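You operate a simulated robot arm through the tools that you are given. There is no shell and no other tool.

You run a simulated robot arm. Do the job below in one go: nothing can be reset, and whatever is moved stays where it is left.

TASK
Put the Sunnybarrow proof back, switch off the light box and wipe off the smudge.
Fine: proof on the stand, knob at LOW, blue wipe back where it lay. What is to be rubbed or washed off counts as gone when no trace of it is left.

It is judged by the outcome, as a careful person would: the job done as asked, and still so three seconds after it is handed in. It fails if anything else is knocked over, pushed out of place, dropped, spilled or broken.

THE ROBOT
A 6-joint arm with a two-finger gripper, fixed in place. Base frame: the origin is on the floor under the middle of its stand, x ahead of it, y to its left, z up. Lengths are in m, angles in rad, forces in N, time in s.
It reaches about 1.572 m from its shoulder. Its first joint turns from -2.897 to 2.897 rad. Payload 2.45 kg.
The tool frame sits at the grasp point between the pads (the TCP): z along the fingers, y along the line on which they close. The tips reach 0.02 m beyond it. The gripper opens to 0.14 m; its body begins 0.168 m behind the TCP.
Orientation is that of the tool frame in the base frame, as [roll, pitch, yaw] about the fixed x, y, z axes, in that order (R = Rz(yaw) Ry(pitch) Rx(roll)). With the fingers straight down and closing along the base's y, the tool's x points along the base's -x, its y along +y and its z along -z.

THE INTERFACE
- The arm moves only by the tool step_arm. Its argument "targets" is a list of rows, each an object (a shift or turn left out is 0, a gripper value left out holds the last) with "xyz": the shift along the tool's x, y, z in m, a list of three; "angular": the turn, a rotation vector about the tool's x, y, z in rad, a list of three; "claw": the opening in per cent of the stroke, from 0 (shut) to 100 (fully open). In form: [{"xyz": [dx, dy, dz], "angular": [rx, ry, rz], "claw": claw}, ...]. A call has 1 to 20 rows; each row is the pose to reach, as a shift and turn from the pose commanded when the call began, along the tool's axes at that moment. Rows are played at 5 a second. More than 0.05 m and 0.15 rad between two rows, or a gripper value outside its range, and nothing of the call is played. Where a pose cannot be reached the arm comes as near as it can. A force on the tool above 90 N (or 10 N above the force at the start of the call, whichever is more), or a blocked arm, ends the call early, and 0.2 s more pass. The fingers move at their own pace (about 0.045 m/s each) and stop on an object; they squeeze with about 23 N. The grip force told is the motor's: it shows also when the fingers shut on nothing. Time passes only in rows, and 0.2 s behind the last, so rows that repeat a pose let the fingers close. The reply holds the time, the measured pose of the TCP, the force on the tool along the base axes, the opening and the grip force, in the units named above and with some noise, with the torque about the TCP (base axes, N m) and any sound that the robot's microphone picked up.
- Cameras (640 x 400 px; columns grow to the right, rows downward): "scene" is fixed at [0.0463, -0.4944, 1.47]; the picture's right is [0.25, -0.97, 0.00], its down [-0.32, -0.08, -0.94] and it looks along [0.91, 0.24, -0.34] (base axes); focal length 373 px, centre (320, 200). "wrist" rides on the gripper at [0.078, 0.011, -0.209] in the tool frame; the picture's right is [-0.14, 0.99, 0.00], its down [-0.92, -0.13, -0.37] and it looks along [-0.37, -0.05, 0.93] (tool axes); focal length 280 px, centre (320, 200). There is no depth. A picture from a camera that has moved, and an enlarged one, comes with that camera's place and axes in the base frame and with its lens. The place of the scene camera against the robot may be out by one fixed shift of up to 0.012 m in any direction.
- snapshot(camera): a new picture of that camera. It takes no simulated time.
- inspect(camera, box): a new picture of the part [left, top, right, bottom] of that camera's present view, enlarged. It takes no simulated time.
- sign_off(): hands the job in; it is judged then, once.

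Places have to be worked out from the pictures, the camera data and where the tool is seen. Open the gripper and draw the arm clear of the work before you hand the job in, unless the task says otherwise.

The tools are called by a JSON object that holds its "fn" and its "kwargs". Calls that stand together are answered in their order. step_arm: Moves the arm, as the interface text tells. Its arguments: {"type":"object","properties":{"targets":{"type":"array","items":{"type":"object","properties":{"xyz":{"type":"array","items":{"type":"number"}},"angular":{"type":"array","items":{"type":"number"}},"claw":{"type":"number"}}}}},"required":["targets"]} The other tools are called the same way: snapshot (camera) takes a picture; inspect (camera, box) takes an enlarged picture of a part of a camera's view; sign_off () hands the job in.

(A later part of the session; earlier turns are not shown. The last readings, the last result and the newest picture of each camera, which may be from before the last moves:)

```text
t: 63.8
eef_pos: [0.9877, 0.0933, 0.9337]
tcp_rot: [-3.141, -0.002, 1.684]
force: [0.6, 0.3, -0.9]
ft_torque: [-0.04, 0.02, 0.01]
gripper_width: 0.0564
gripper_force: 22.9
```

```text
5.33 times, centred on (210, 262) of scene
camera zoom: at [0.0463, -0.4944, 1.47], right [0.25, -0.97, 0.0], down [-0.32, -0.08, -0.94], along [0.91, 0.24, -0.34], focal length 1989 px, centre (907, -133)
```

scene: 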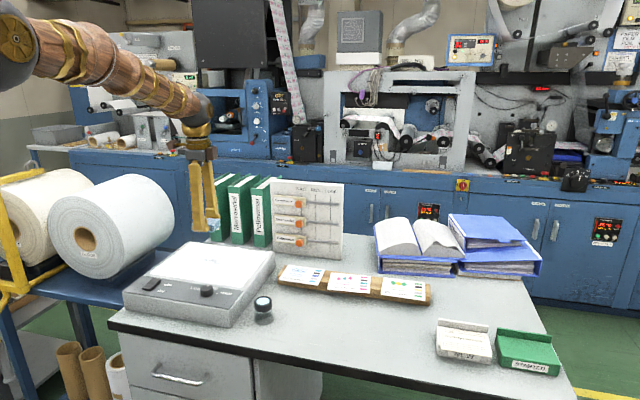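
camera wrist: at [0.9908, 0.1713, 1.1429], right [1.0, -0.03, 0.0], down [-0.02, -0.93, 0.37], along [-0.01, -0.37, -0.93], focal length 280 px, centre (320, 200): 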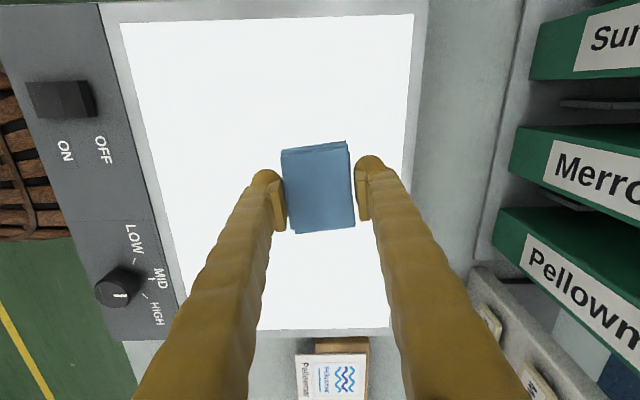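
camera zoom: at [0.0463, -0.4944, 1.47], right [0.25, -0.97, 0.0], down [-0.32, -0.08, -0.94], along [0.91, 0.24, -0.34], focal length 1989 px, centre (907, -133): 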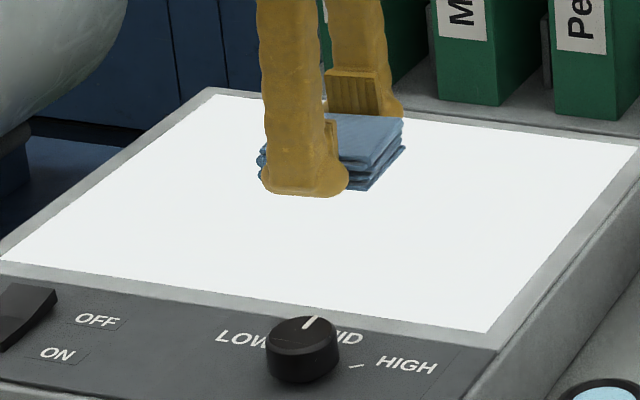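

The call was refused for step size; I repeat it with smaller steps.

{"fn": "step_arm", "kwargs": {"targets": [{"xyz": [0, 0, -0.02]}, {"xyz": [-0.01, -0.003, -0.05]}, {"xyz": [-0.03, -0.008, -0.085]}, {"xyz": [-0.06, -0.015, -0.115]}, {"xyz": [-0.095, -0.022, -0.14]}, {"xyz": [-0.13, -0.03, -0.15]}, {"xyz": [-0.13, -0.03, -0.15]}]}}

{"fn": "snapshot", "kwargs": {"camera": "wrist"}}

{"fn": "inspect", "kwargs": {"camera": "wrist", "box": [200, 0, 440, 150]}}

{"fn": "inspect", "kwargs": {"camera": "scene", "box": [140, 225, 280, 310]}}

```text
t: 65.4
eef_pos: [0.9729, -0.0413, 1.084]
tcp_rot: [3.142, -0.002, 1.681]
force: [0.0, 0.4, -0.7]
ft_torque: [-0.02, -0.03, 0.02]
gripper_width: 0.0563
gripper_force: 23.5
```

```text
taken
camera wrist: at [0.9763, 0.0361, 1.2917], right [1.0, -0.03, 0.0], down [-0.02, -0.93, 0.37], along [-0.01, -0.37, -0.93], focal length 280 px, centre (320, 200)
```

wrist: 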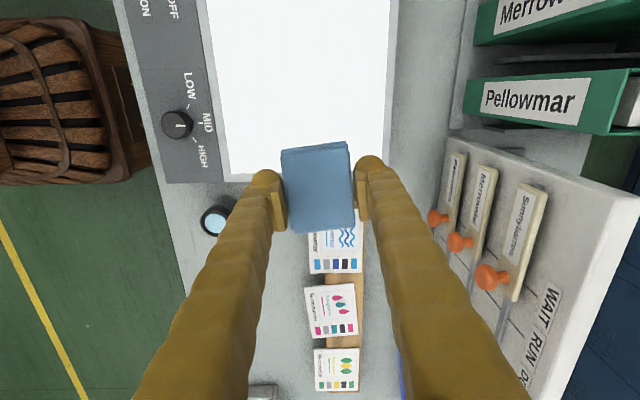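

```text
2.67 times, centred on (320, 75) of wrist
camera zoom: at [0.9763, 0.0361, 1.2917], right [1.0, -0.03, 0.0], down [-0.02, -0.93, 0.37], along [-0.01, -0.37, -0.93], focal length 748 px, centre (320, 533)
```

zoom: 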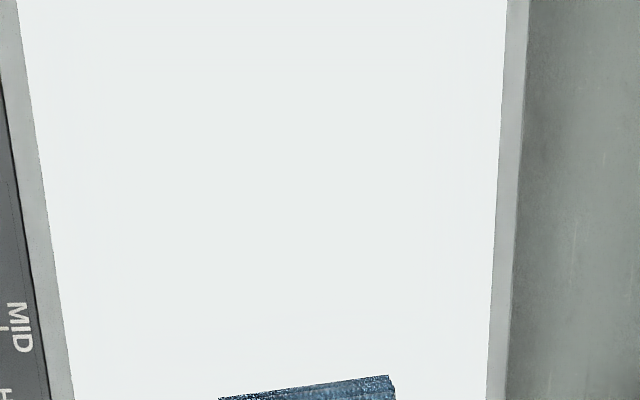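

```text
4.57 times, centred on (210, 268) of scene
camera zoom: at [0.0463, -0.4944, 1.47], right [0.25, -0.97, 0.0], down [-0.32, -0.08, -0.94], along [0.91, 0.24, -0.34], focal length 1705 px, centre (823, -109)
```

zoom: 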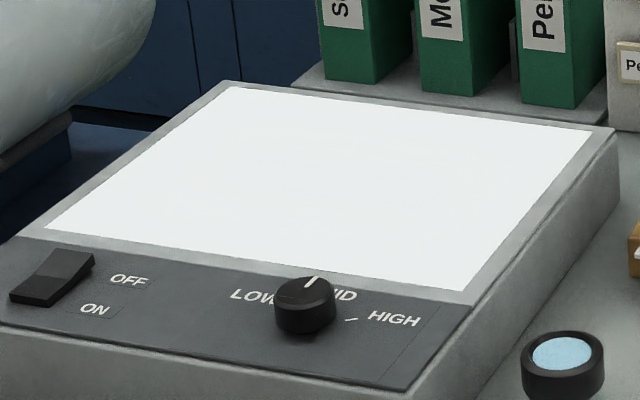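

Both cameras show uniformly white glass. I zoom in further on the former smudge area to be sure no faint trace is left.

{"fn": "inspect", "kwargs": {"camera": "wrist", "box": [250, 20, 370, 140]}}

{"fn": "inspect", "kwargs": {"camera": "scene", "box": [180, 245, 250, 285]}}

```text
3.33 times, centred on (310, 80) of wrist
camera zoom: at [0.9763, 0.0361, 1.2917], right [1.0, -0.03, 0.0], down [-0.02, -0.93, 0.37], along [-0.01, -0.37, -0.93], focal length 935 px, centre (353, 600)
```

zoom: 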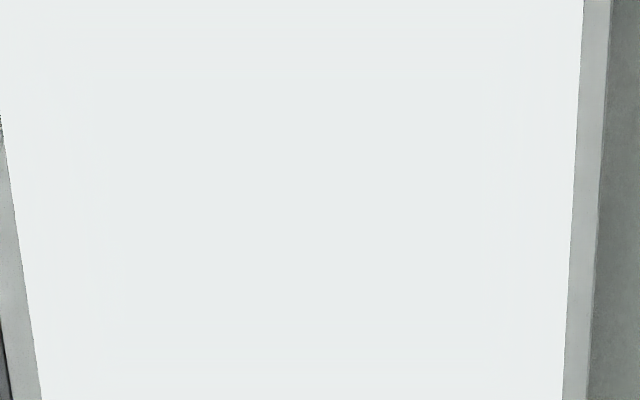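

```text
9.14 times, centred on (215, 265) of scene
camera zoom: at [0.0463, -0.4944, 1.47], right [0.25, -0.97, 0.0], down [-0.32, -0.08, -0.94], along [0.91, 0.24, -0.34], focal length 3409 px, centre (1280, -394)
```

zoom: 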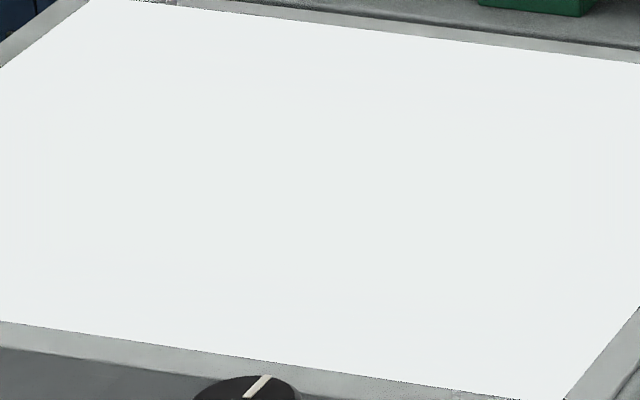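

It looks clean, but for certainty I'll make one more light pass over the area, since the later strokes had little contact force. I go back over the middle of the area.

{"fn": "step_arm", "kwargs": {"targets": [{"xyz": [0.04, 0, 0.02]}, {"xyz": [0.08, 0.001, 0.045]}, {"xyz": [0.11, 0.001, 0.08]}, {"xyz": [0.127, 0.0012, 0.115]}, {"xyz": [0.127, 0.0012, 0.142]}, {"xyz": [0.127, 0.0012, 0.147]}, {"xyz": [0.127, 0.0012, 0.149]}]}}

```text
t: 67.0
eef_pos: [0.9605, 0.0858, 0.9331]
tcp_rot: [3.14, -0.001, 1.683]
force: [0.2, 0.6, 0.0]
ft_torque: [0.02, -0.04, -0.02]
gripper_width: 0.0566
gripper_force: 22.6
```

{"fn": "step_arm", "kwargs": {"targets": [{"xyz": [0, 0, 0.0005]}, {"xyz": [0, 0, 0.001]}, {"xyz": [0, 0, 0.0015]}]}}

```text
t: 67.8
eef_pos: [0.9604, 0.0872, 0.9333]
tcp_rot: [3.142, -0.002, 1.682]
force: [-0.1, 0.2, -0.5]
ft_torque: [0.0, -0.02, 0.0]
gripper_width: 0.0566
gripper_force: 22.6
```

Still no contact; I keep lowering by half millimetres.

{"fn": "step_arm", "kwargs": {"targets": [{"xyz": [0, 0, 0.0005]}, {"xyz": [0, 0, 0.001]}, {"xyz": [0, 0, 0.0015]}]}}

{"fn": "inspect", "kwargs": {"camera": "scene", "box": [180, 220, 260, 270]}}

```text
t: 68.6
eef_pos: [0.9614, 0.0861, 0.9309]
tcp_rot: [3.14, -0.002, 1.683]
force: [-1.1, -2.2, 6.8]
ft_torque: [-0.06, 0.1, 0.0]
gripper_width: 0.0563
gripper_force: 23.2
```

```text
8.00 times, centred on (220, 245) of scene
camera zoom: at [0.0463, -0.4944, 1.47], right [0.25, -0.97, 0.0], down [-0.32, -0.08, -0.94], along [0.91, 0.24, -0.34], focal length 2983 px, centre (1120, -160)
```

zoom: 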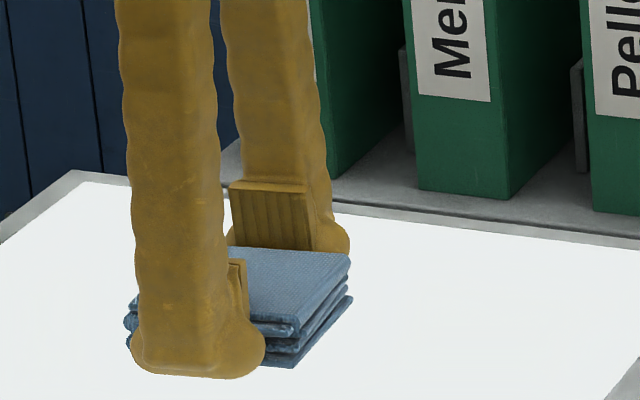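

Contact at 7 N. I make the final rubbing pass.

{"fn": "step_arm", "kwargs": {"targets": [{"xyz": [0.0298, 0.0033, 0]}, {"xyz": [0.0596, 0.0067, 0]}, {"xyz": [0.0696, 0.0078, 0]}, {"xyz": [0.0727, -0.02, 0]}, {"xyz": [0.0429, -0.0234, 0]}, {"xyz": [0.013, -0.0267, 0]}, {"xyz": [-0.0168, -0.03, 0]}, {"xyz": [-0.0466, -0.0334, 0]}, {"xyz": [-0.0565, -0.0345, 0]}, {"xyz": [-0.0596, -0.0067, 0]}, {"xyz": [-0.0298, -0.0033, 0]}, {"xyz": [0, 0, 0]}, {"xyz": [0.0298, 0.0033, 0]}, {"xyz": [0.0596, 0.0067, 0]}, {"xyz": [0.0568, 0.0315, 0]}, {"xyz": [0.027, 0.0281, 0]}, {"xyz": [-0.0028, 0.0248, 0]}, {"xyz": [-0.0326, 0.0215, 0]}, {"xyz": [-0.0525, 0.0193, 0]}, {"xyz": [-0.0127, 0.0237, 0]}]}}

{"fn": "inspect", "kwargs": {"camera": "wrist", "box": [100, 0, 440, 340]}}

```text
t: 72.8
eef_pos: [0.9873, 0.0754, 0.9301]
tcp_rot: [3.14, -0.002, 1.682]
force: [-0.5, -1.6, 17.1]
ft_torque: [-0.03, 0.13, 0.08]
gripper_width: 0.0566
gripper_force: 22.9
```

```text
1.18 times, centred on (270, 170) of wrist
camera zoom: at [0.9895, 0.1525, 1.1396], right [1.0, -0.03, 0.0], down [-0.03, -0.93, 0.37], along [-0.01, -0.37, -0.93], focal length 330 px, centre (379, 235)
```

zoom: 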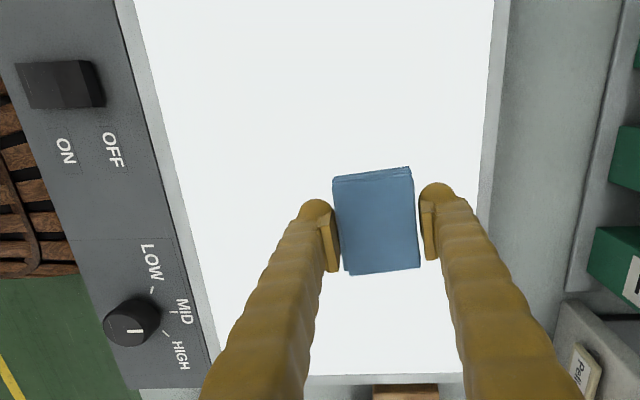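

The pass kept good contact. I lift the wipe off the glass and carry it back toward its place.

{"fn": "step_arm", "kwargs": {"targets": [{"xyz": [0, 0, -0.03]}, {"xyz": [0, 0, -0.07]}, {"xyz": [0, 0, -0.11]}, {"xyz": [0, 0, -0.13]}, {"xyz": [-0.0414, -0.0179, -0.13]}, {"xyz": [-0.0827, -0.0357, -0.13]}, {"xyz": [-0.1241, -0.0536, -0.13]}, {"xyz": [-0.1655, -0.0714, -0.13]}, {"xyz": [-0.2069, -0.0893, -0.13]}, {"xyz": [-0.2482, -0.1072, -0.13]}, {"xyz": [-0.2896, -0.125, -0.13]}, {"xyz": [-0.331, -0.1429, -0.13]}, {"xyz": [-0.3723, -0.1608, -0.13]}, {"xyz": [-0.4137, -0.1786, -0.13]}, {"xyz": [-0.4551, -0.1965, -0.13]}, {"xyz": [-0.4964, -0.2144, -0.13]}, {"xyz": [-0.5378, -0.2322, -0.13]}, {"xyz": [-0.5792, -0.2501, -0.13]}, {"xyz": [-0.5792, -0.2501, -0.13]}]}}

{"fn": "snapshot", "kwargs": {"camera": "wrist"}}

{"fn": "snapshot", "kwargs": {"camera": "scene"}}

```text
t: 76.8
eef_pos: [0.8022, -0.526, 1.0621]
tcp_rot: [-3.14, -0.002, 1.681]
force: [0.1, 0.2, -1.0]
ft_torque: [-0.01, 0.01, 0.02]
gripper_width: 0.0562
gripper_force: 23.6
```

```text
taken
camera wrist: at [0.8042, -0.4481, 1.2717], right [1.0, -0.03, 0.0], down [-0.02, -0.93, 0.37], along [-0.01, -0.37, -0.93], focal length 280 px, centre (320, 200)
```

wrist: 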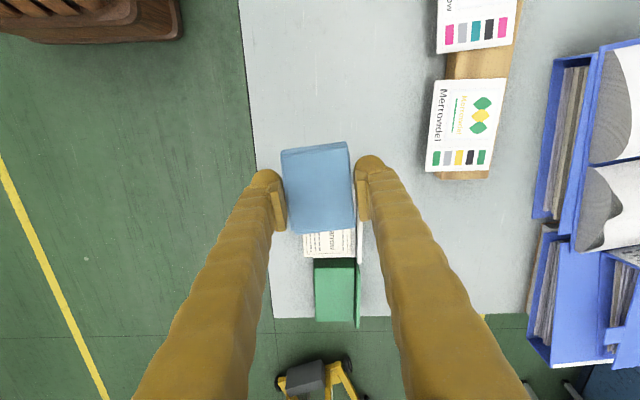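

```text
taken
```

scene: 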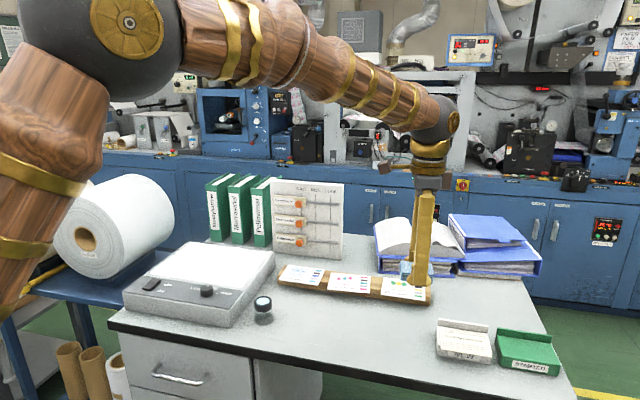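

I'm back above the wipe's spot, within 2 mm, and the wipe hasn't shifted in the grip. I lower it toward the table.

{"fn": "step_arm", "kwargs": {"targets": [{"xyz": [-0.0015, 0.0008, 0.045]}, {"xyz": [-0.0015, 0.0008, 0.09]}, {"xyz": [-0.0015, 0.0008, 0.135]}, {"xyz": [-0.0015, 0.0008, 0.165]}, {"xyz": [-0.0015, 0.0008, 0.18]}, {"xyz": [-0.0015, 0.0008, 0.18]}]}}

{"fn": "inspect", "kwargs": {"camera": "scene", "box": [370, 290, 470, 370]}}

```text
t: 78.2
eef_pos: [0.8018, -0.5312, 0.8803]
tcp_rot: [3.142, -0.001, 1.681]
force: [0.2, -0.1, -0.1]
ft_torque: [-0.05, -0.06, 0.0]
gripper_width: 0.0565
gripper_force: 22.7
```

```text
5.00 times, centred on (420, 330) of scene
camera zoom: at [0.0463, -0.4944, 1.47], right [0.25, -0.97, 0.0], down [-0.32, -0.08, -0.94], along [0.91, 0.24, -0.34], focal length 1864 px, centre (-180, -450)
```

zoom: 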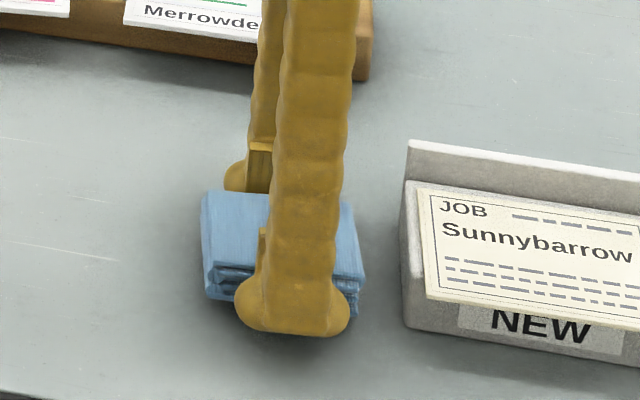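

The finger and wipe appear about 3–6 mm too far toward −y compared with the original picture. I correct by +5 mm in y and lower a little more before comparing again.

{"fn": "step_arm", "kwargs": {"targets": [{"xyz": [0.003, 0.0003, 0]}, {"xyz": [0.005, 0.0006, 0.003]}, {"xyz": [0.005, 0.0006, 0.006]}, {"xyz": [0.005, 0.0006, 0.006]}]}}

{"fn": "inspect", "kwargs": {"camera": "scene", "box": [370, 290, 470, 370]}}

{"fn": "inspect", "kwargs": {"camera": "wrist", "box": [240, 100, 400, 250]}}

```text
t: 79.2
eef_pos: [0.8021, -0.5244, 0.8733]
tcp_rot: [-3.141, -0.003, 1.681]
force: [1.3, -1.2, -0.3]
ft_torque: [0.0, -0.01, -0.03]
gripper_width: 0.0567
gripper_force: 23.0
```

```text
5.00 times, centred on (420, 330) of scene
camera zoom: at [0.0463, -0.4944, 1.47], right [0.25, -0.97, 0.0], down [-0.32, -0.08, -0.94], along [0.91, 0.24, -0.34], focal length 1864 px, centre (-180, -450)
```

zoom: 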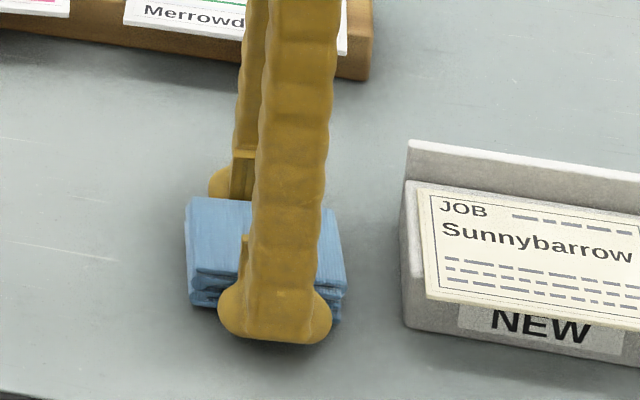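

```text
2.67 times, centred on (320, 175) of wrist
camera zoom: at [0.8057, -0.4466, 1.0828], right [1.0, -0.03, 0.0], down [-0.02, -0.93, 0.37], along [-0.01, -0.37, -0.93], focal length 748 px, centre (320, 267)
```

zoom: 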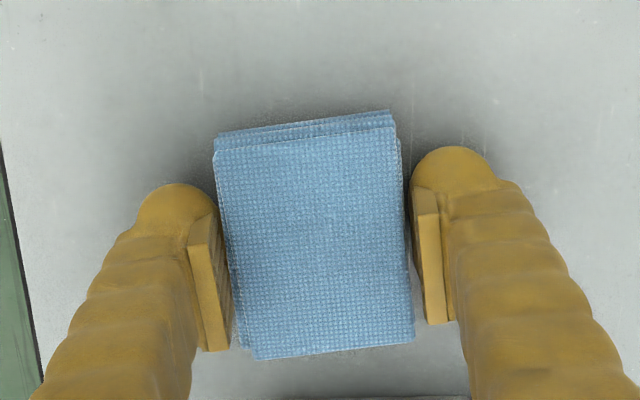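

The wipe is now about 2–3 mm too far toward +y; I correct that and lower in small steps until it touches.

{"fn": "step_arm", "kwargs": {"targets": [{"xyz": [-0.0025, 0, 0.0005]}, {"xyz": [-0.0025, 0, 0.001]}, {"xyz": [-0.0025, 0, 0.0015]}, {"xyz": [-0.0025, 0, 0.002]}]}}

{"fn": "inspect", "kwargs": {"camera": "scene", "box": [370, 290, 470, 370]}}

```text
t: 80.2
eef_pos: [0.8028, -0.527, 0.8719]
tcp_rot: [-3.141, -0.002, 1.684]
force: [-0.3, 0.7, -0.7]
ft_torque: [0.0, 0.02, 0.03]
gripper_width: 0.0564
gripper_force: 23.3
```

```text
5.00 times, centred on (420, 330) of scene
camera zoom: at [0.0463, -0.4944, 1.47], right [0.25, -0.97, 0.0], down [-0.32, -0.08, -0.94], along [0.91, 0.24, -0.34], focal length 1864 px, centre (-180, -450)
```

zoom: 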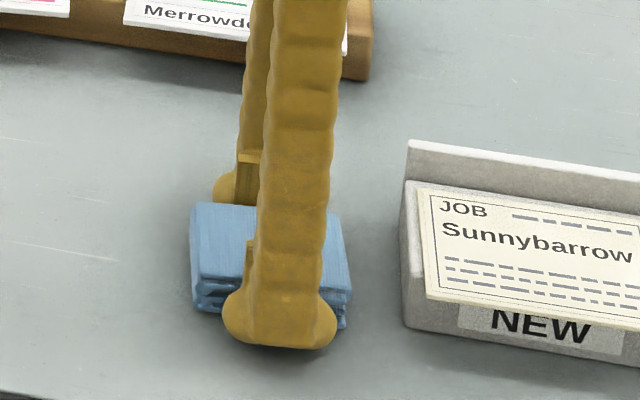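

The wipe's outline now matches the original picture sideways. I keep lowering by half millimetres until it touches the table.

{"fn": "step_arm", "kwargs": {"targets": [{"xyz": [0, 0, 0.0005]}, {"xyz": [0, 0, 0.001]}, {"xyz": [0, 0, 0.0015]}, {"xyz": [0, 0, 0.002]}]}}

```text
t: 81.2
eef_pos: [0.8025, -0.5261, 0.8699]
tcp_rot: [3.141, -0.001, 1.683]
force: [-0.6, 1.0, 13.6]
ft_torque: [0.07, 0.05, 0.02]
gripper_width: 0.0565
gripper_force: 22.8
```

The wipe is on the table (14 N). I ease up slightly, open the gripper and check.

{"fn": "step_arm", "kwargs": {"targets": [{"xyz": [0, 0, -0.001]}, {"xyz": [0, 0, -0.001], "claw": 48}, {"xyz": [0, 0, -0.001], "claw": 60}, {"xyz": [0, 0, -0.001], "claw": 64}, {"xyz": [0, 0, -0.001], "claw": 64}]}}

{"fn": "inspect", "kwargs": {"camera": "scene", "box": [370, 290, 470, 370]}}

```text
t: 82.4
eef_pos: [0.8039, -0.5268, 0.871]
tcp_rot: [-3.141, -0.002, 1.682]
force: [0.1, 0.3, -0.6]
ft_torque: [0.02, -0.02, 0.01]
gripper_width: 0.0896
gripper_force: 0.0
```

```text
5.00 times, centred on (420, 330) of scene
camera zoom: at [0.0463, -0.4944, 1.47], right [0.25, -0.97, 0.0], down [-0.32, -0.08, -0.94], along [0.91, 0.24, -0.34], focal length 1864 px, centre (-180, -450)
```

zoom: 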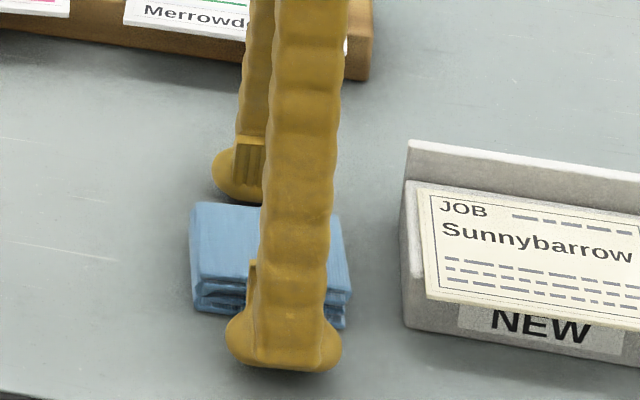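

Released. I lift to the same height as my earlier measuring view to compare its position with the original.

{"fn": "step_arm", "kwargs": {"targets": [{"xyz": [0, 0, -0.03]}, {"xyz": [0, 0, -0.07]}, {"xyz": [0, 0, -0.11]}, {"xyz": [0, 0, -0.11]}]}}

{"fn": "inspect", "kwargs": {"camera": "wrist", "box": [260, 100, 370, 210]}}

{"fn": "inspect", "kwargs": {"camera": "scene", "box": [350, 250, 500, 370]}}

```text
t: 83.4
eef_pos: [0.803, -0.5301, 0.9804]
tcp_rot: [-3.139, -0.001, 1.682]
force: [-0.8, 0.3, -0.4]
ft_torque: [0.02, -0.02, -0.01]
gripper_width: 0.0896
gripper_force: 0.1
```

```text
3.64 times, centred on (315, 155) of wrist
camera zoom: at [0.806, -0.4517, 1.1894], right [1.0, -0.03, 0.0], down [-0.02, -0.93, 0.37], along [-0.01, -0.37, -0.93], focal length 1020 px, centre (338, 364)
```

zoom: 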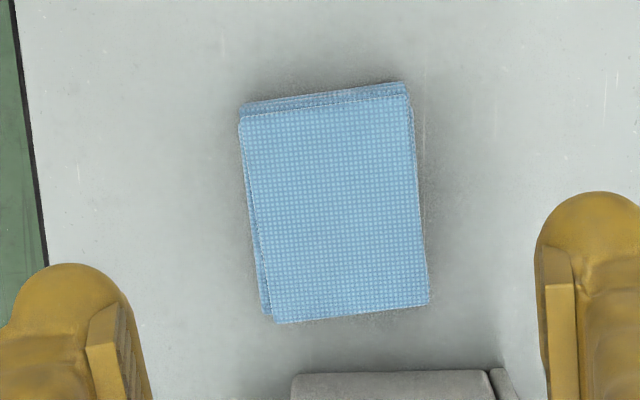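

```text
3.33 times, centred on (425, 310) of scene
camera zoom: at [0.0463, -0.4944, 1.47], right [0.25, -0.97, 0.0], down [-0.32, -0.08, -0.94], along [0.91, 0.24, -0.34], focal length 1243 px, centre (-30, -167)
```

zoom: 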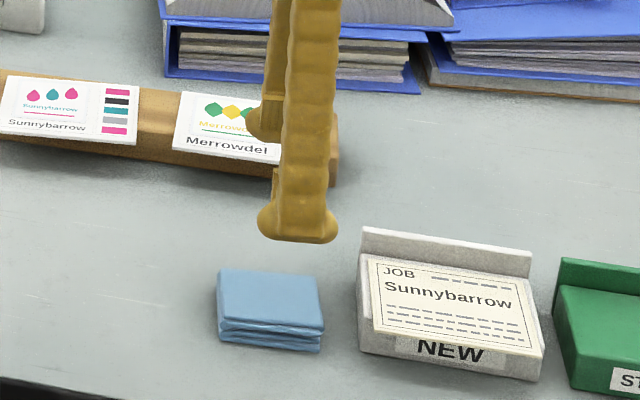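

The wipe lies within about 3 mm of where it was. Next is the knob: I go to a close viewpoint above the light box's control panel with the original yaw.

{"fn": "step_arm", "kwargs": {"targets": [{"xyz": [0.042, -0.0002, -0.0175], "angular": [0, 0, -0.1123], "claw": 100}, {"xyz": [0.0839, -0.0004, -0.035], "angular": [0, 0, -0.2246]}, {"xyz": [0.1259, -0.0006, -0.0525], "angular": [0, 0, -0.3369]}, {"xyz": [0.1679, -0.0007, -0.07], "angular": [0, 0, -0.4492]}, {"xyz": [0.2098, -0.0009, -0.07], "angular": [0, 0, -0.5615]}, {"xyz": [0.2518, -0.0011, -0.07], "angular": [0, 0, -0.6738]}, {"xyz": [0.2938, -0.0013, -0.07], "angular": [0, 0, -0.7861]}, {"xyz": [0.3358, -0.0015, -0.07], "angular": [0, 0, -0.8985]}, {"xyz": [0.3777, -0.0017, -0.07], "angular": [0, 0, -1.0108]}, {"xyz": [0.4197, -0.0019, -0.07], "angular": [0, 0, -1.1231]}, {"xyz": [0.4617, -0.002, -0.07], "angular": [0, 0, -1.2354]}, {"xyz": [0.5036, -0.0022, -0.07], "angular": [0, 0, -1.3477]}, {"xyz": [0.5456, -0.0024, -0.07], "angular": [0, 0, -1.46]}, {"xyz": [0.5456, -0.0024, -0.07], "angular": [0, 0, -1.46]}]}}

{"fn": "snapshot", "kwargs": {"camera": "wrist"}}

{"fn": "inspect", "kwargs": {"camera": "wrist", "box": [240, 130, 400, 270]}}

```text
t: 86.4
eef_pos: [0.7379, 0.0119, 1.0511]
tcp_rot: [3.14, -0.002, -3.14]
force: [-0.2, 0.1, -0.4]
ft_torque: [0.01, 0.01, 0.01]
gripper_width: 0.1401
gripper_force: 0.0
```

```text
taken
camera wrist: at [0.6602, 0.0209, 1.2599], right [0.14, 0.99, 0.0], down [0.92, -0.13, 0.37], along [0.36, -0.05, -0.93], focal length 280 px, centre (320, 200)
```

wrist: 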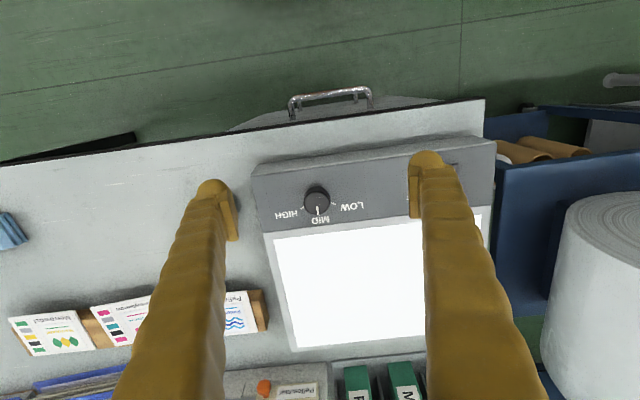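

```text
2.86 times, centred on (320, 200) of wrist
camera zoom: at [0.6602, 0.0209, 1.2599], right [0.14, 0.99, 0.0], down [0.92, -0.13, 0.37], along [0.36, -0.05, -0.93], focal length 801 px, centre (320, 200)
```

zoom: 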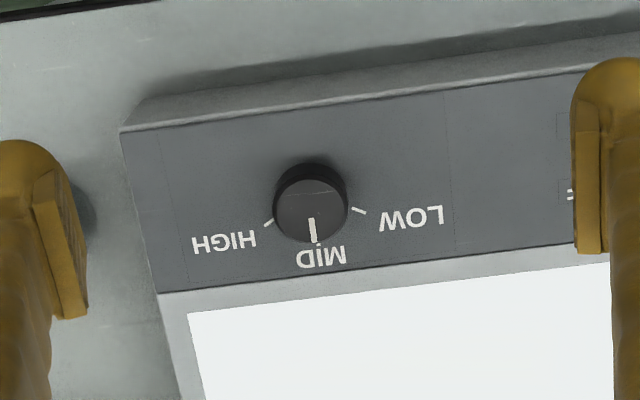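

The knob's top is at (0.796,−0.003,0.934), diameter ~3.2 cm; it points to MID and LOW's tick is 60° counter-clockwise seen from above. I move over it, pre-turned −65° so that I can turn it +60° within the range used so far.

{"fn": "step_arm", "kwargs": {"targets": [{"xyz": [-0.0073, -0.0019, 0.0062], "angular": [0, 0, 0.1418], "claw": 45}, {"xyz": [-0.0145, -0.0037, 0.0125], "angular": [0, 0, 0.2836]}, {"xyz": [-0.0218, -0.0056, 0.0187], "angular": [0, 0, 0.4254]}, {"xyz": [-0.0291, -0.0075, 0.025], "angular": [0, 0, 0.5672]}, {"xyz": [-0.0363, -0.0093, 0.0312], "angular": [0, 0, 0.7091]}, {"xyz": [-0.0436, -0.0112, 0.0375], "angular": [0, 0, 0.8509]}, {"xyz": [-0.0508, -0.013, 0.0437], "angular": [0, 0, 0.9927]}, {"xyz": [-0.0581, -0.0149, 0.05], "angular": [0, 0, 1.1345]}, {"xyz": [-0.0581, -0.0149, 0.05], "angular": [0, 0, 1.1345]}]}}

{"fn": "snapshot", "kwargs": {"camera": "wrist"}}

{"fn": "inspect", "kwargs": {"camera": "wrist", "box": [240, 80, 400, 230]}}

```text
t: 88.4
eef_pos: [0.7985, 0.0018, 1.0013]
tcp_rot: [3.141, -0.002, 2.005]
force: [-0.5, 0.4, 0.1]
ft_torque: [-0.03, 0.04, 0.04]
gripper_width: 0.0627
gripper_force: 0.1
```

```text
taken
camera wrist: at [0.7763, 0.0759, 1.2092], right [0.96, 0.29, 0.0], down [0.27, -0.89, 0.37], along [0.11, -0.35, -0.93], focal length 280 px, centre (320, 200)
```

wrist: 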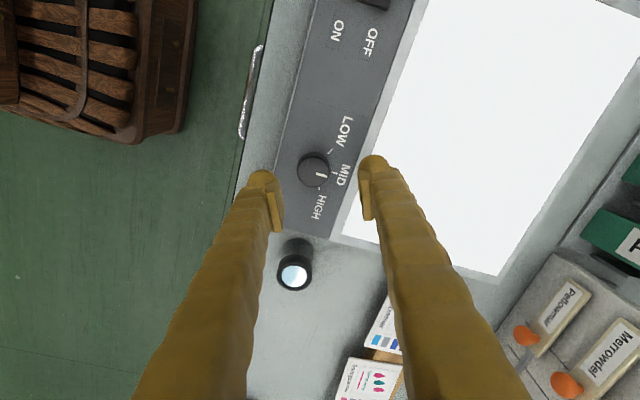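

```text
2.67 times, centred on (320, 155) of wrist
camera zoom: at [0.7763, 0.0759, 1.2092], right [0.96, 0.29, 0.0], down [0.27, -0.89, 0.37], along [0.11, -0.35, -0.93], focal length 748 px, centre (320, 320)
```

zoom: 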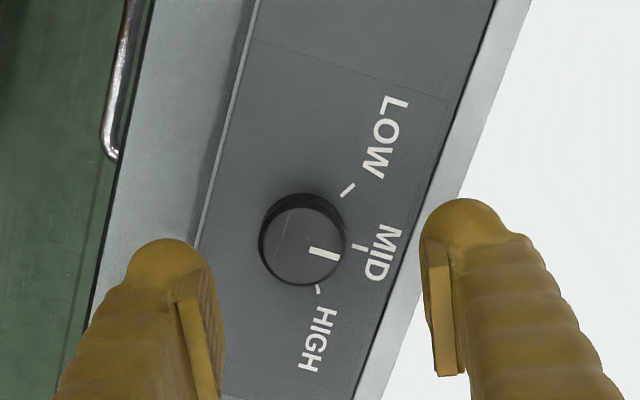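

Relative to the gripper, the knob is about 7 mm off along the closing axis and 1.5 mm off sideways. I correct for this, descend to z≈0.96 and check alignment again.

{"fn": "step_arm", "kwargs": {"targets": [{"xyz": [-0.0015, -0.0072, 0.0]}, {"xyz": [-0.0015, -0.0072, 0.02]}, {"xyz": [-0.0015, -0.0072, 0.04]}, {"xyz": [-0.0015, -0.0072, 0.04]}]}}

{"fn": "inspect", "kwargs": {"camera": "wrist", "box": [240, 80, 400, 230]}}

{"fn": "inspect", "kwargs": {"camera": "scene", "box": [150, 240, 270, 330]}}

```text
t: 89.4
eef_pos: [0.7907, -0.003, 0.9617]
tcp_rot: [-3.141, -0.002, 2.006]
force: [-0.4, -0.1, -0.5]
ft_torque: [-0.03, 0.01, -0.02]
gripper_width: 0.0632
gripper_force: 0.0
```

```text
2.67 times, centred on (320, 155) of wrist
camera zoom: at [0.7683, 0.0713, 1.1709], right [0.96, 0.29, 0.0], down [0.27, -0.89, 0.37], along [0.11, -0.35, -0.93], focal length 748 px, centre (320, 320)
```

zoom: 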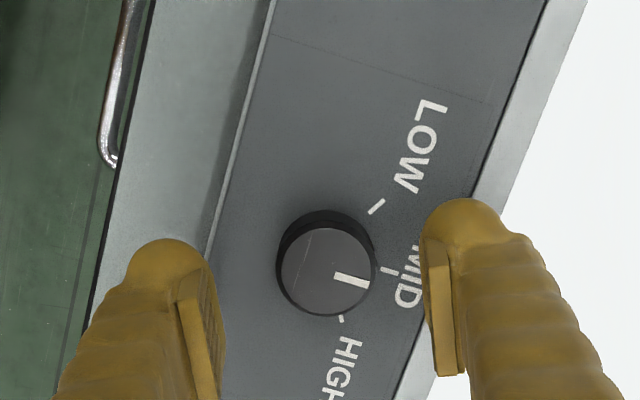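

```text
4.44 times, centred on (210, 285) of scene
camera zoom: at [0.0463, -0.4944, 1.47], right [0.25, -0.97, 0.0], down [-0.32, -0.08, -0.94], along [0.91, 0.24, -0.34], focal length 1657 px, centre (809, -178)
```

zoom: 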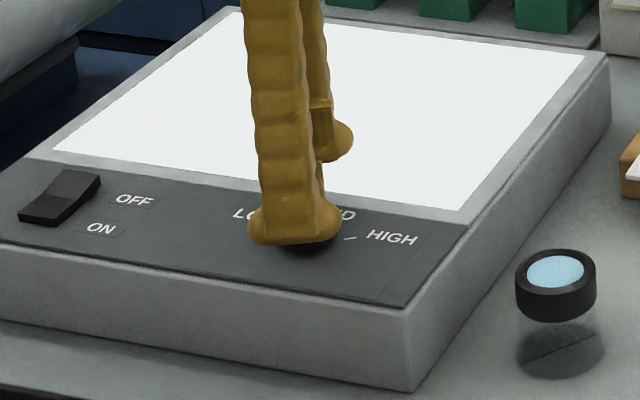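

The knob is now within 3 mm; I trim the remaining offset and descend so the pads straddle the knob, with tips about 4–5 mm above the panel.

{"fn": "step_arm", "kwargs": {"targets": [{"xyz": [0.0025, 0.003, 0.005]}, {"xyz": [0.0025, 0.003, 0.015]}, {"xyz": [0.0025, 0.003, 0.0245]}, {"xyz": [0.0025, 0.003, 0.0245]}]}}

{"fn": "inspect", "kwargs": {"camera": "wrist", "box": [240, 80, 400, 230]}}

{"fn": "inspect", "kwargs": {"camera": "scene", "box": [150, 250, 250, 325]}}

```text
t: 90.4
eef_pos: [0.7936, 0.0004, 0.9367]
tcp_rot: [3.14, -0.001, 2.008]
force: [0.4, -0.5, -0.5]
ft_torque: [-0.01, 0.02, 0.01]
gripper_width: 0.0631
gripper_force: 0.0
```

```text
2.67 times, centred on (320, 155) of wrist
camera zoom: at [0.7704, 0.0743, 1.1458], right [0.96, 0.29, 0.0], down [0.27, -0.89, 0.37], along [0.11, -0.35, -0.93], focal length 748 px, centre (320, 320)
```

zoom: 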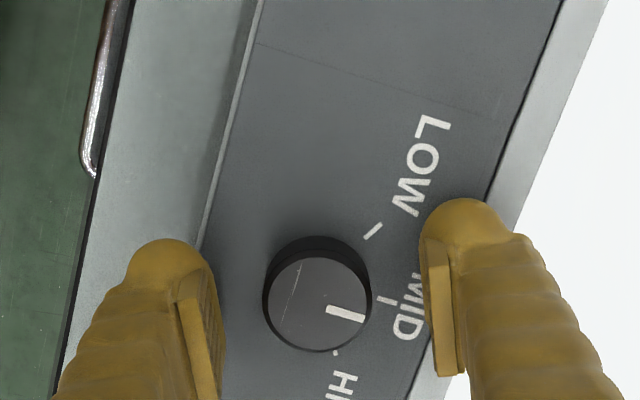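

```text
5.33 times, centred on (200, 288) of scene
camera zoom: at [0.0463, -0.4944, 1.47], right [0.25, -0.97, 0.0], down [-0.32, -0.08, -0.94], along [0.91, 0.24, -0.34], focal length 1989 px, centre (960, -267)
```

zoom: 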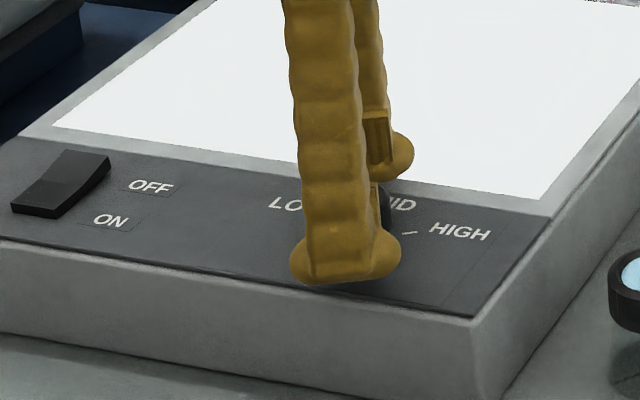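

The knob is centred between the pads to within about 2 mm. I close on it.

{"fn": "step_arm", "kwargs": {"targets": [{"claw": 32}, {"claw": 26}, {"claw": 20}, {"claw": 15}, {"claw": 15}, {"claw": 15}]}}

{"fn": "inspect", "kwargs": {"camera": "wrist", "box": [240, 80, 400, 230]}}

```text
t: 91.8
eef_pos: [0.7922, 0.0008, 0.9359]
tcp_rot: [-3.14, -0.001, 2.008]
force: [-21.0, -8.0, 3.0]
ft_torque: [-0.13, 0.22, -0.02]
gripper_width: 0.0321
gripper_force: 45.0
```

```text
2.67 times, centred on (320, 155) of wrist
camera zoom: at [0.7699, 0.0741, 1.1457], right [0.96, 0.29, 0.0], down [0.27, -0.89, 0.37], along [0.11, -0.35, -0.93], focal length 748 px, centre (320, 320)
```

zoom: 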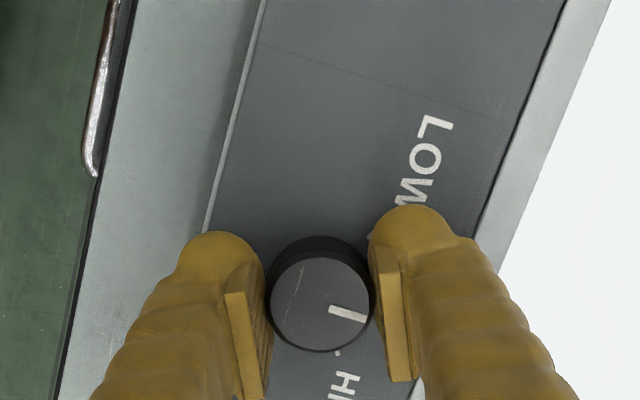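

Gripped on the knob (3.2 cm), with a 22 N sideways load from a ~2 mm misalignment. I shift the tool to relieve it.

{"fn": "step_arm", "kwargs": {"targets": [{"xyz": [0, -0.001, 0]}, {"xyz": [0, -0.002, 0]}, {"xyz": [0, -0.002, 0]}]}}

```text
t: 92.6
eef_pos: [0.7915, 0.0001, 0.9354]
tcp_rot: [-3.14, -0.002, 2.008]
force: [-5.1, 3.9, -16.0]
ft_torque: [0.03, 0.04, 0.01]
gripper_width: 0.0323
gripper_force: 45.0
```

The sideways load is relieved. Now I turn the knob counter-clockwise (seen from above) by 60° towards LOW.

{"fn": "step_arm", "kwargs": {"targets": [{"xyz": [0, 0, 0.001], "angular": [0, 0, -0.1]}, {"xyz": [0, 0, 0.001], "angular": [0, 0, -0.2]}, {"xyz": [0, 0, 0.001], "angular": [0, 0, -0.3]}, {"xyz": [0, 0, 0.001], "angular": [0, 0, -0.4]}, {"xyz": [0, 0, 0.001], "angular": [0, 0, -0.5]}, {"xyz": [0, 0, 0.001], "angular": [0, 0, -0.6]}, {"xyz": [0, 0, 0.001], "angular": [0, 0, -0.7]}, {"xyz": [0, 0, 0.001], "angular": [0, 0, -0.8]}, {"xyz": [0, 0, 0.001], "angular": [0, 0, -0.9]}, {"xyz": [0, 0, 0.001], "angular": [0, 0, -1.0]}, {"xyz": [0, 0, 0.001], "angular": [0, 0, -1.047]}, {"xyz": [0, 0, 0.001], "angular": [0, 0, -1.047]}]}}

{"fn": "inspect", "kwargs": {"camera": "wrist", "box": [240, 80, 400, 230]}}

{"fn": "inspect", "kwargs": {"camera": "scene", "box": [150, 250, 250, 325]}}

```text
t: 95.2
eef_pos: [0.7917, -0.0008, 0.9366]
tcp_rot: [3.141, 0.0, 3.058]
force: [17.2, 0.3, 5.1]
ft_torque: [0.0, -0.23, 0.01]
gripper_width: 0.0318
gripper_force: 45.1
```

```text
2.67 times, centred on (320, 155) of wrist
camera zoom: at [0.7156, 0.0162, 1.1456], right [0.22, 0.97, 0.0], down [0.91, -0.21, 0.37], along [0.36, -0.08, -0.93], focal length 748 px, centre (320, 320)
```

zoom: 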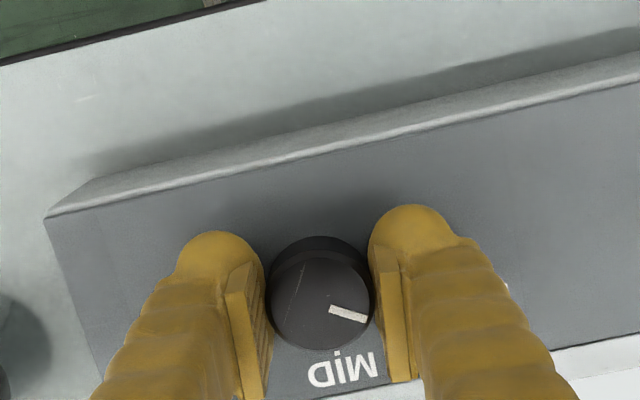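

```text
5.33 times, centred on (200, 288) of scene
camera zoom: at [0.0463, -0.4944, 1.47], right [0.25, -0.97, 0.0], down [-0.32, -0.08, -0.94], along [0.91, 0.24, -0.34], focal length 1989 px, centre (960, -267)
```

zoom: 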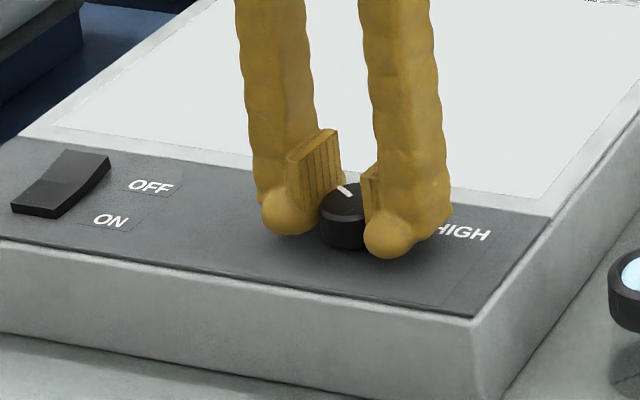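

The knob turned with the gripper and the glass got dimmer. I release and rise to check the pointer against the LOW tick.

{"fn": "step_arm", "kwargs": {"targets": [{"claw": 30}, {"claw": 45}, {"claw": 45}, {"xyz": [0, 0, -0.02], "claw": 45}, {"xyz": [0, 0, -0.06]}, {"xyz": [0.03, 0, -0.09]}, {"xyz": [0.06, 0, -0.11]}, {"xyz": [0.06, 0, -0.11]}]}}

{"fn": "snapshot", "kwargs": {"camera": "wrist"}}

{"fn": "inspect", "kwargs": {"camera": "wrist", "box": [250, 130, 390, 260]}}

{"fn": "inspect", "kwargs": {"camera": "scene", "box": [130, 230, 290, 330]}}

```text
t: 97.0
eef_pos: [0.7314, 0.0057, 1.0476]
tcp_rot: [3.141, -0.001, 3.053]
force: [0.5, -0.5, 0.2]
ft_torque: [-0.03, 0.0, -0.02]
gripper_width: 0.0633
gripper_force: 0.0
```

```text
taken
camera wrist: at [0.6551, 0.0219, 1.2562], right [0.22, 0.97, 0.0], down [0.91, -0.21, 0.37], along [0.36, -0.08, -0.93], focal length 280 px, centre (320, 200)
```

wrist: 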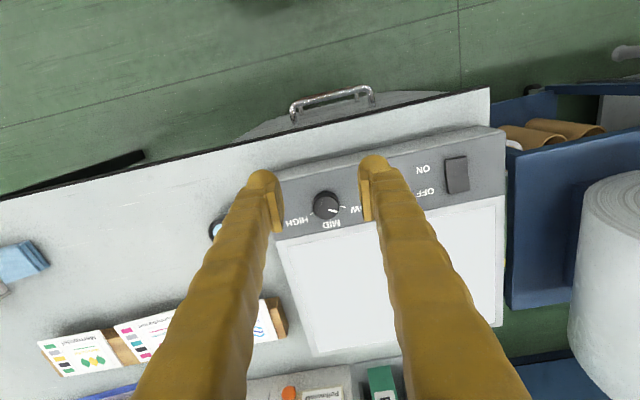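

```text
3.08 times, centred on (320, 195) of wrist
camera zoom: at [0.6551, 0.0219, 1.2562], right [0.22, 0.97, 0.0], down [0.91, -0.21, 0.37], along [0.36, -0.08, -0.93], focal length 863 px, centre (320, 215)
```

zoom: 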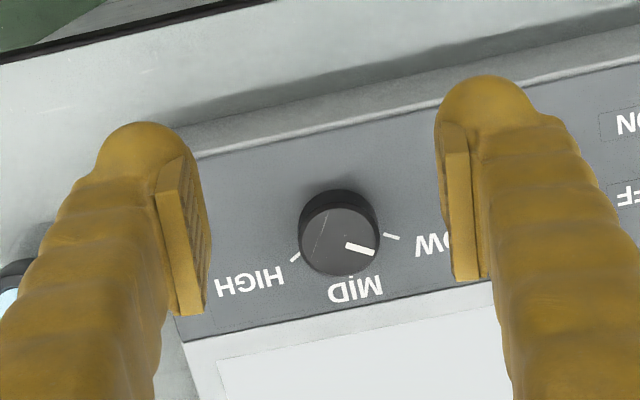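

```text
4.00 times, centred on (210, 280) of scene
camera zoom: at [0.0463, -0.4944, 1.47], right [0.25, -0.97, 0.0], down [-0.32, -0.08, -0.94], along [0.91, 0.24, -0.34], focal length 1492 px, centre (760, -120)
```

zoom: 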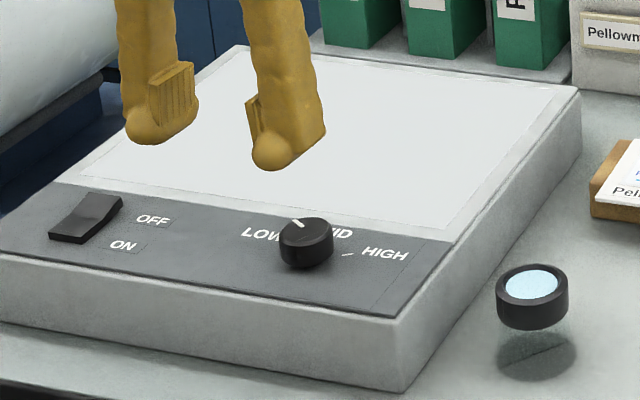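

The pointer now lines up with the LOW tick (about 60° for both), and the panel dimmed accordingly. Next I move over to look closely at the rocker switch.

{"fn": "step_arm", "kwargs": {"targets": [{"xyz": [0.004, 0.044, 0], "angular": [0, 0, -0.022], "claw": 80}, {"xyz": [0.008, 0.087, 0], "angular": [0, 0, -0.044], "claw": 100}, {"xyz": [0.012, 0.131, 0], "angular": [0, 0, -0.066]}, {"xyz": [0.0155, 0.1743, 0], "angular": [0, 0, -0.0886]}, {"xyz": [0.0155, 0.1743, 0], "angular": [0, 0, -0.0886]}]}}

{"fn": "inspect", "kwargs": {"camera": "wrist", "box": [250, 130, 390, 270]}}

{"fn": "inspect", "kwargs": {"camera": "scene", "box": [130, 260, 200, 310]}}

{"fn": "snapshot", "kwargs": {"camera": "wrist"}}

```text
t: 98.2
eef_pos: [0.7307, 0.1774, 1.0479]
tcp_rot: [3.14, -0.002, -3.141]
force: [0.9, 0.2, -0.5]
ft_torque: [-0.02, 0.03, 0.02]
gripper_width: 0.1399
gripper_force: 0.0
```

```text
2.86 times, centred on (320, 200) of wrist
camera zoom: at [0.6534, 0.1873, 1.2572], right [0.14, 0.99, 0.0], down [0.92, -0.13, 0.37], along [0.36, -0.05, -0.93], focal length 801 px, centre (320, 200)
```

zoom: 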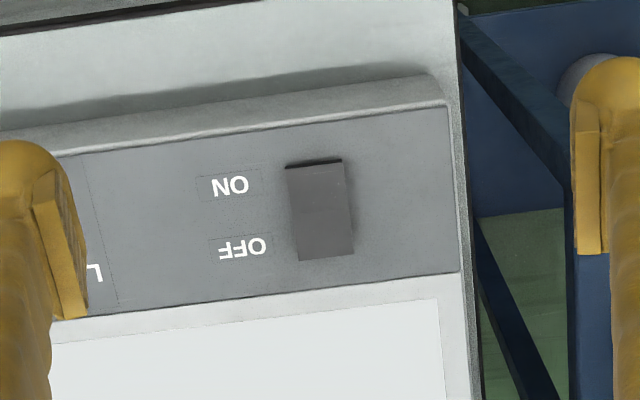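

```text
8.00 times, centred on (165, 285) of scene
camera zoom: at [0.0463, -0.4944, 1.47], right [0.25, -0.97, 0.0], down [-0.32, -0.08, -0.94], along [0.91, 0.24, -0.34], focal length 2983 px, centre (1560, -480)
```

zoom: 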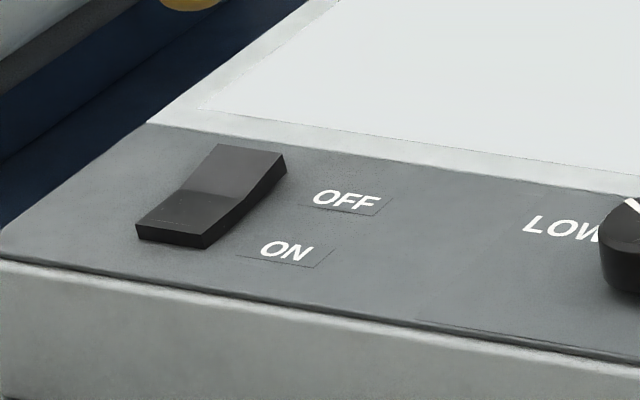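

```text
taken
camera wrist: at [0.6534, 0.1873, 1.2572], right [0.14, 0.99, 0.0], down [0.92, -0.13, 0.37], along [0.36, -0.05, -0.93], focal length 280 px, centre (320, 200)
```

wrist: 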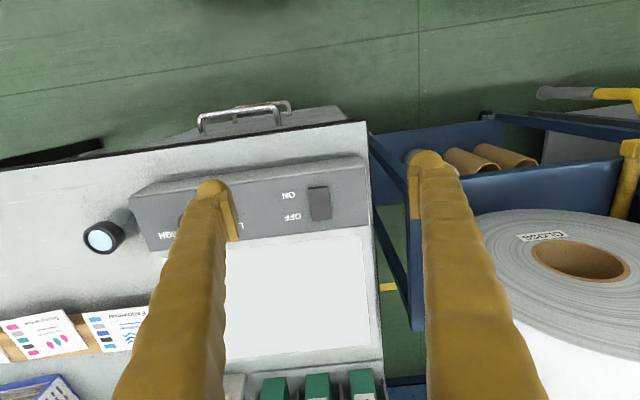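

The rocker's ON half (front) is down and its OFF half (back, x≈0.80–0.815) is raised, so I must press the back end at about (0.81,0.168). I close the gripper, turn it so a fingertip lies across the rocker, and come to above that end.

{"fn": "step_arm", "kwargs": {"targets": [{"xyz": [-0.0083, -0.0009, 0.0053], "angular": [0, 0, 0.1428], "claw": 0}, {"xyz": [-0.0167, -0.0018, 0.0105], "angular": [0, 0, 0.2856]}, {"xyz": [-0.025, -0.0027, 0.0158], "angular": [0, 0, 0.4284]}, {"xyz": [-0.0334, -0.0036, 0.0211], "angular": [0, 0, 0.5712]}, {"xyz": [-0.0417, -0.0045, 0.0264], "angular": [0, 0, 0.714]}, {"xyz": [-0.0501, -0.0053, 0.0316], "angular": [0, 0, 0.8568]}, {"xyz": [-0.0584, -0.0062, 0.0369], "angular": [0, 0, 0.9996]}, {"xyz": [-0.0668, -0.0071, 0.0422], "angular": [0, 0, 1.1424]}, {"xyz": [-0.0751, -0.008, 0.0475], "angular": [0, 0, 1.2852]}, {"xyz": [-0.0835, -0.0089, 0.0527], "angular": [0, 0, 1.428]}, {"xyz": [-0.0918, -0.0098, 0.058], "angular": [0, 0, 1.5708]}, {"xyz": [-0.0918, -0.0098, 0.058], "angular": [0, 0, 1.5708]}]}}

{"fn": "snapshot", "kwargs": {"camera": "wrist"}}

{"fn": "inspect", "kwargs": {"camera": "wrist", "box": [230, 90, 390, 230]}}

{"fn": "inspect", "kwargs": {"camera": "scene", "box": [120, 210, 220, 310]}}

```text
t: 100.8
eef_pos: [0.822, 0.1696, 0.9886]
tcp_rot: [3.141, 0.001, 1.571]
force: [0.2, -1.2, -0.4]
ft_torque: [0.02, -0.01, -0.02]
gripper_width: 0.0
gripper_force: 23.7
```

```text
taken
camera wrist: at [0.8348, 0.2462, 1.1979], right [0.99, -0.14, 0.0], down [-0.13, -0.92, 0.37], along [-0.05, -0.36, -0.93], focal length 280 px, centre (320, 200)
```

wrist: 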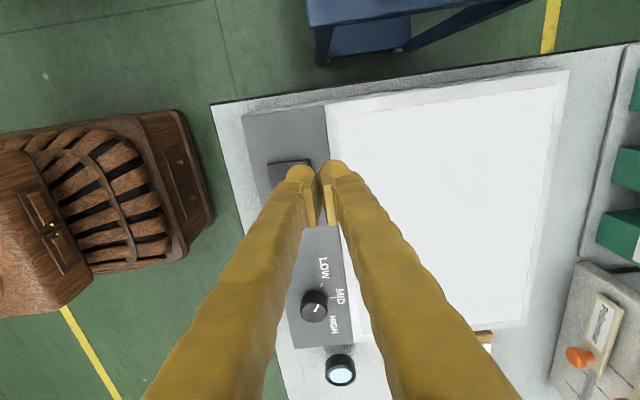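

```text
2.86 times, centred on (310, 160) of wrist
camera zoom: at [0.8348, 0.2462, 1.1979], right [0.99, -0.14, 0.0], down [-0.13, -0.92, 0.37], along [-0.05, -0.36, -0.93], focal length 801 px, centre (349, 314)
```

zoom: 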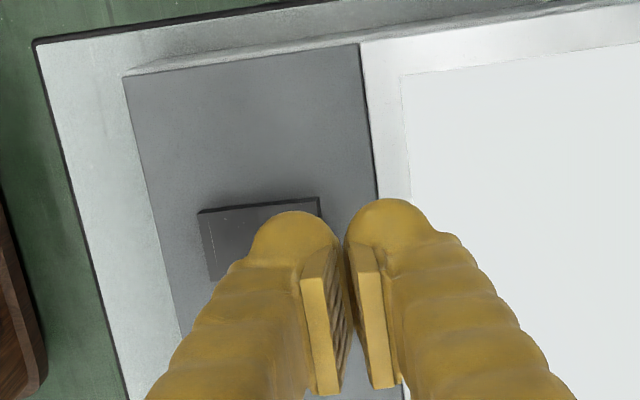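

```text
4.00 times, centred on (170, 260) of scene
camera zoom: at [0.0463, -0.4944, 1.47], right [0.25, -0.97, 0.0], down [-0.32, -0.08, -0.94], along [0.91, 0.24, -0.34], focal length 1492 px, centre (920, -40)
```

zoom: 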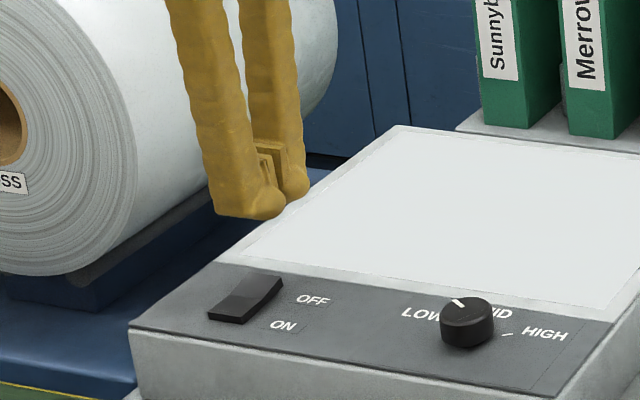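

The rocker spans x 0.772–0.816 with its middle at y≈0.1695; my front fingertip is right over its raised OFF end. I descend to just above it.

{"fn": "step_arm", "kwargs": {"targets": [{"xyz": [0.001, 0, 0.015]}, {"xyz": [0.001, 0, 0.03]}, {"xyz": [0.001, 0, 0.036]}, {"xyz": [0.001, 0, 0.036]}]}}

{"fn": "inspect", "kwargs": {"camera": "scene", "box": [130, 230, 210, 300]}}

{"fn": "inspect", "kwargs": {"camera": "wrist", "box": [230, 90, 390, 230]}}

```text
t: 101.8
eef_pos: [0.8232, 0.1716, 0.9515]
tcp_rot: [-3.141, -0.002, 1.573]
force: [-0.7, 0.3, 0.2]
ft_torque: [0.01, -0.01, -0.01]
gripper_width: 0.0
gripper_force: 22.8
```

```text
5.71 times, centred on (170, 265) of scene
camera zoom: at [0.0463, -0.4944, 1.47], right [0.25, -0.97, 0.0], down [-0.32, -0.08, -0.94], along [0.91, 0.24, -0.34], focal length 2131 px, centre (1177, -171)
```

zoom: 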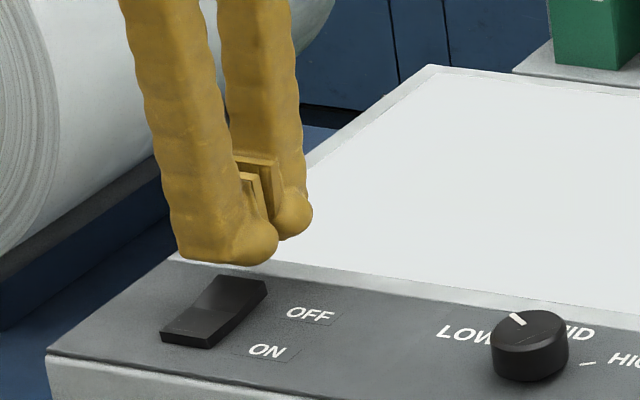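

```text
2.86 times, centred on (310, 160) of wrist
camera zoom: at [0.835, 0.2481, 1.1617], right [0.99, -0.14, 0.0], down [-0.13, -0.92, 0.37], along [-0.05, -0.36, -0.93], focal length 801 px, centre (349, 314)
```

zoom: 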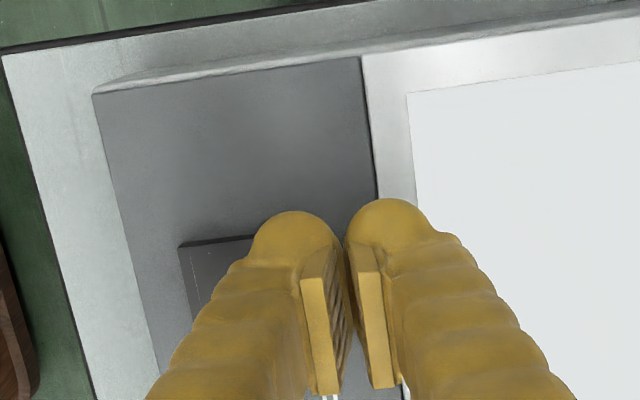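

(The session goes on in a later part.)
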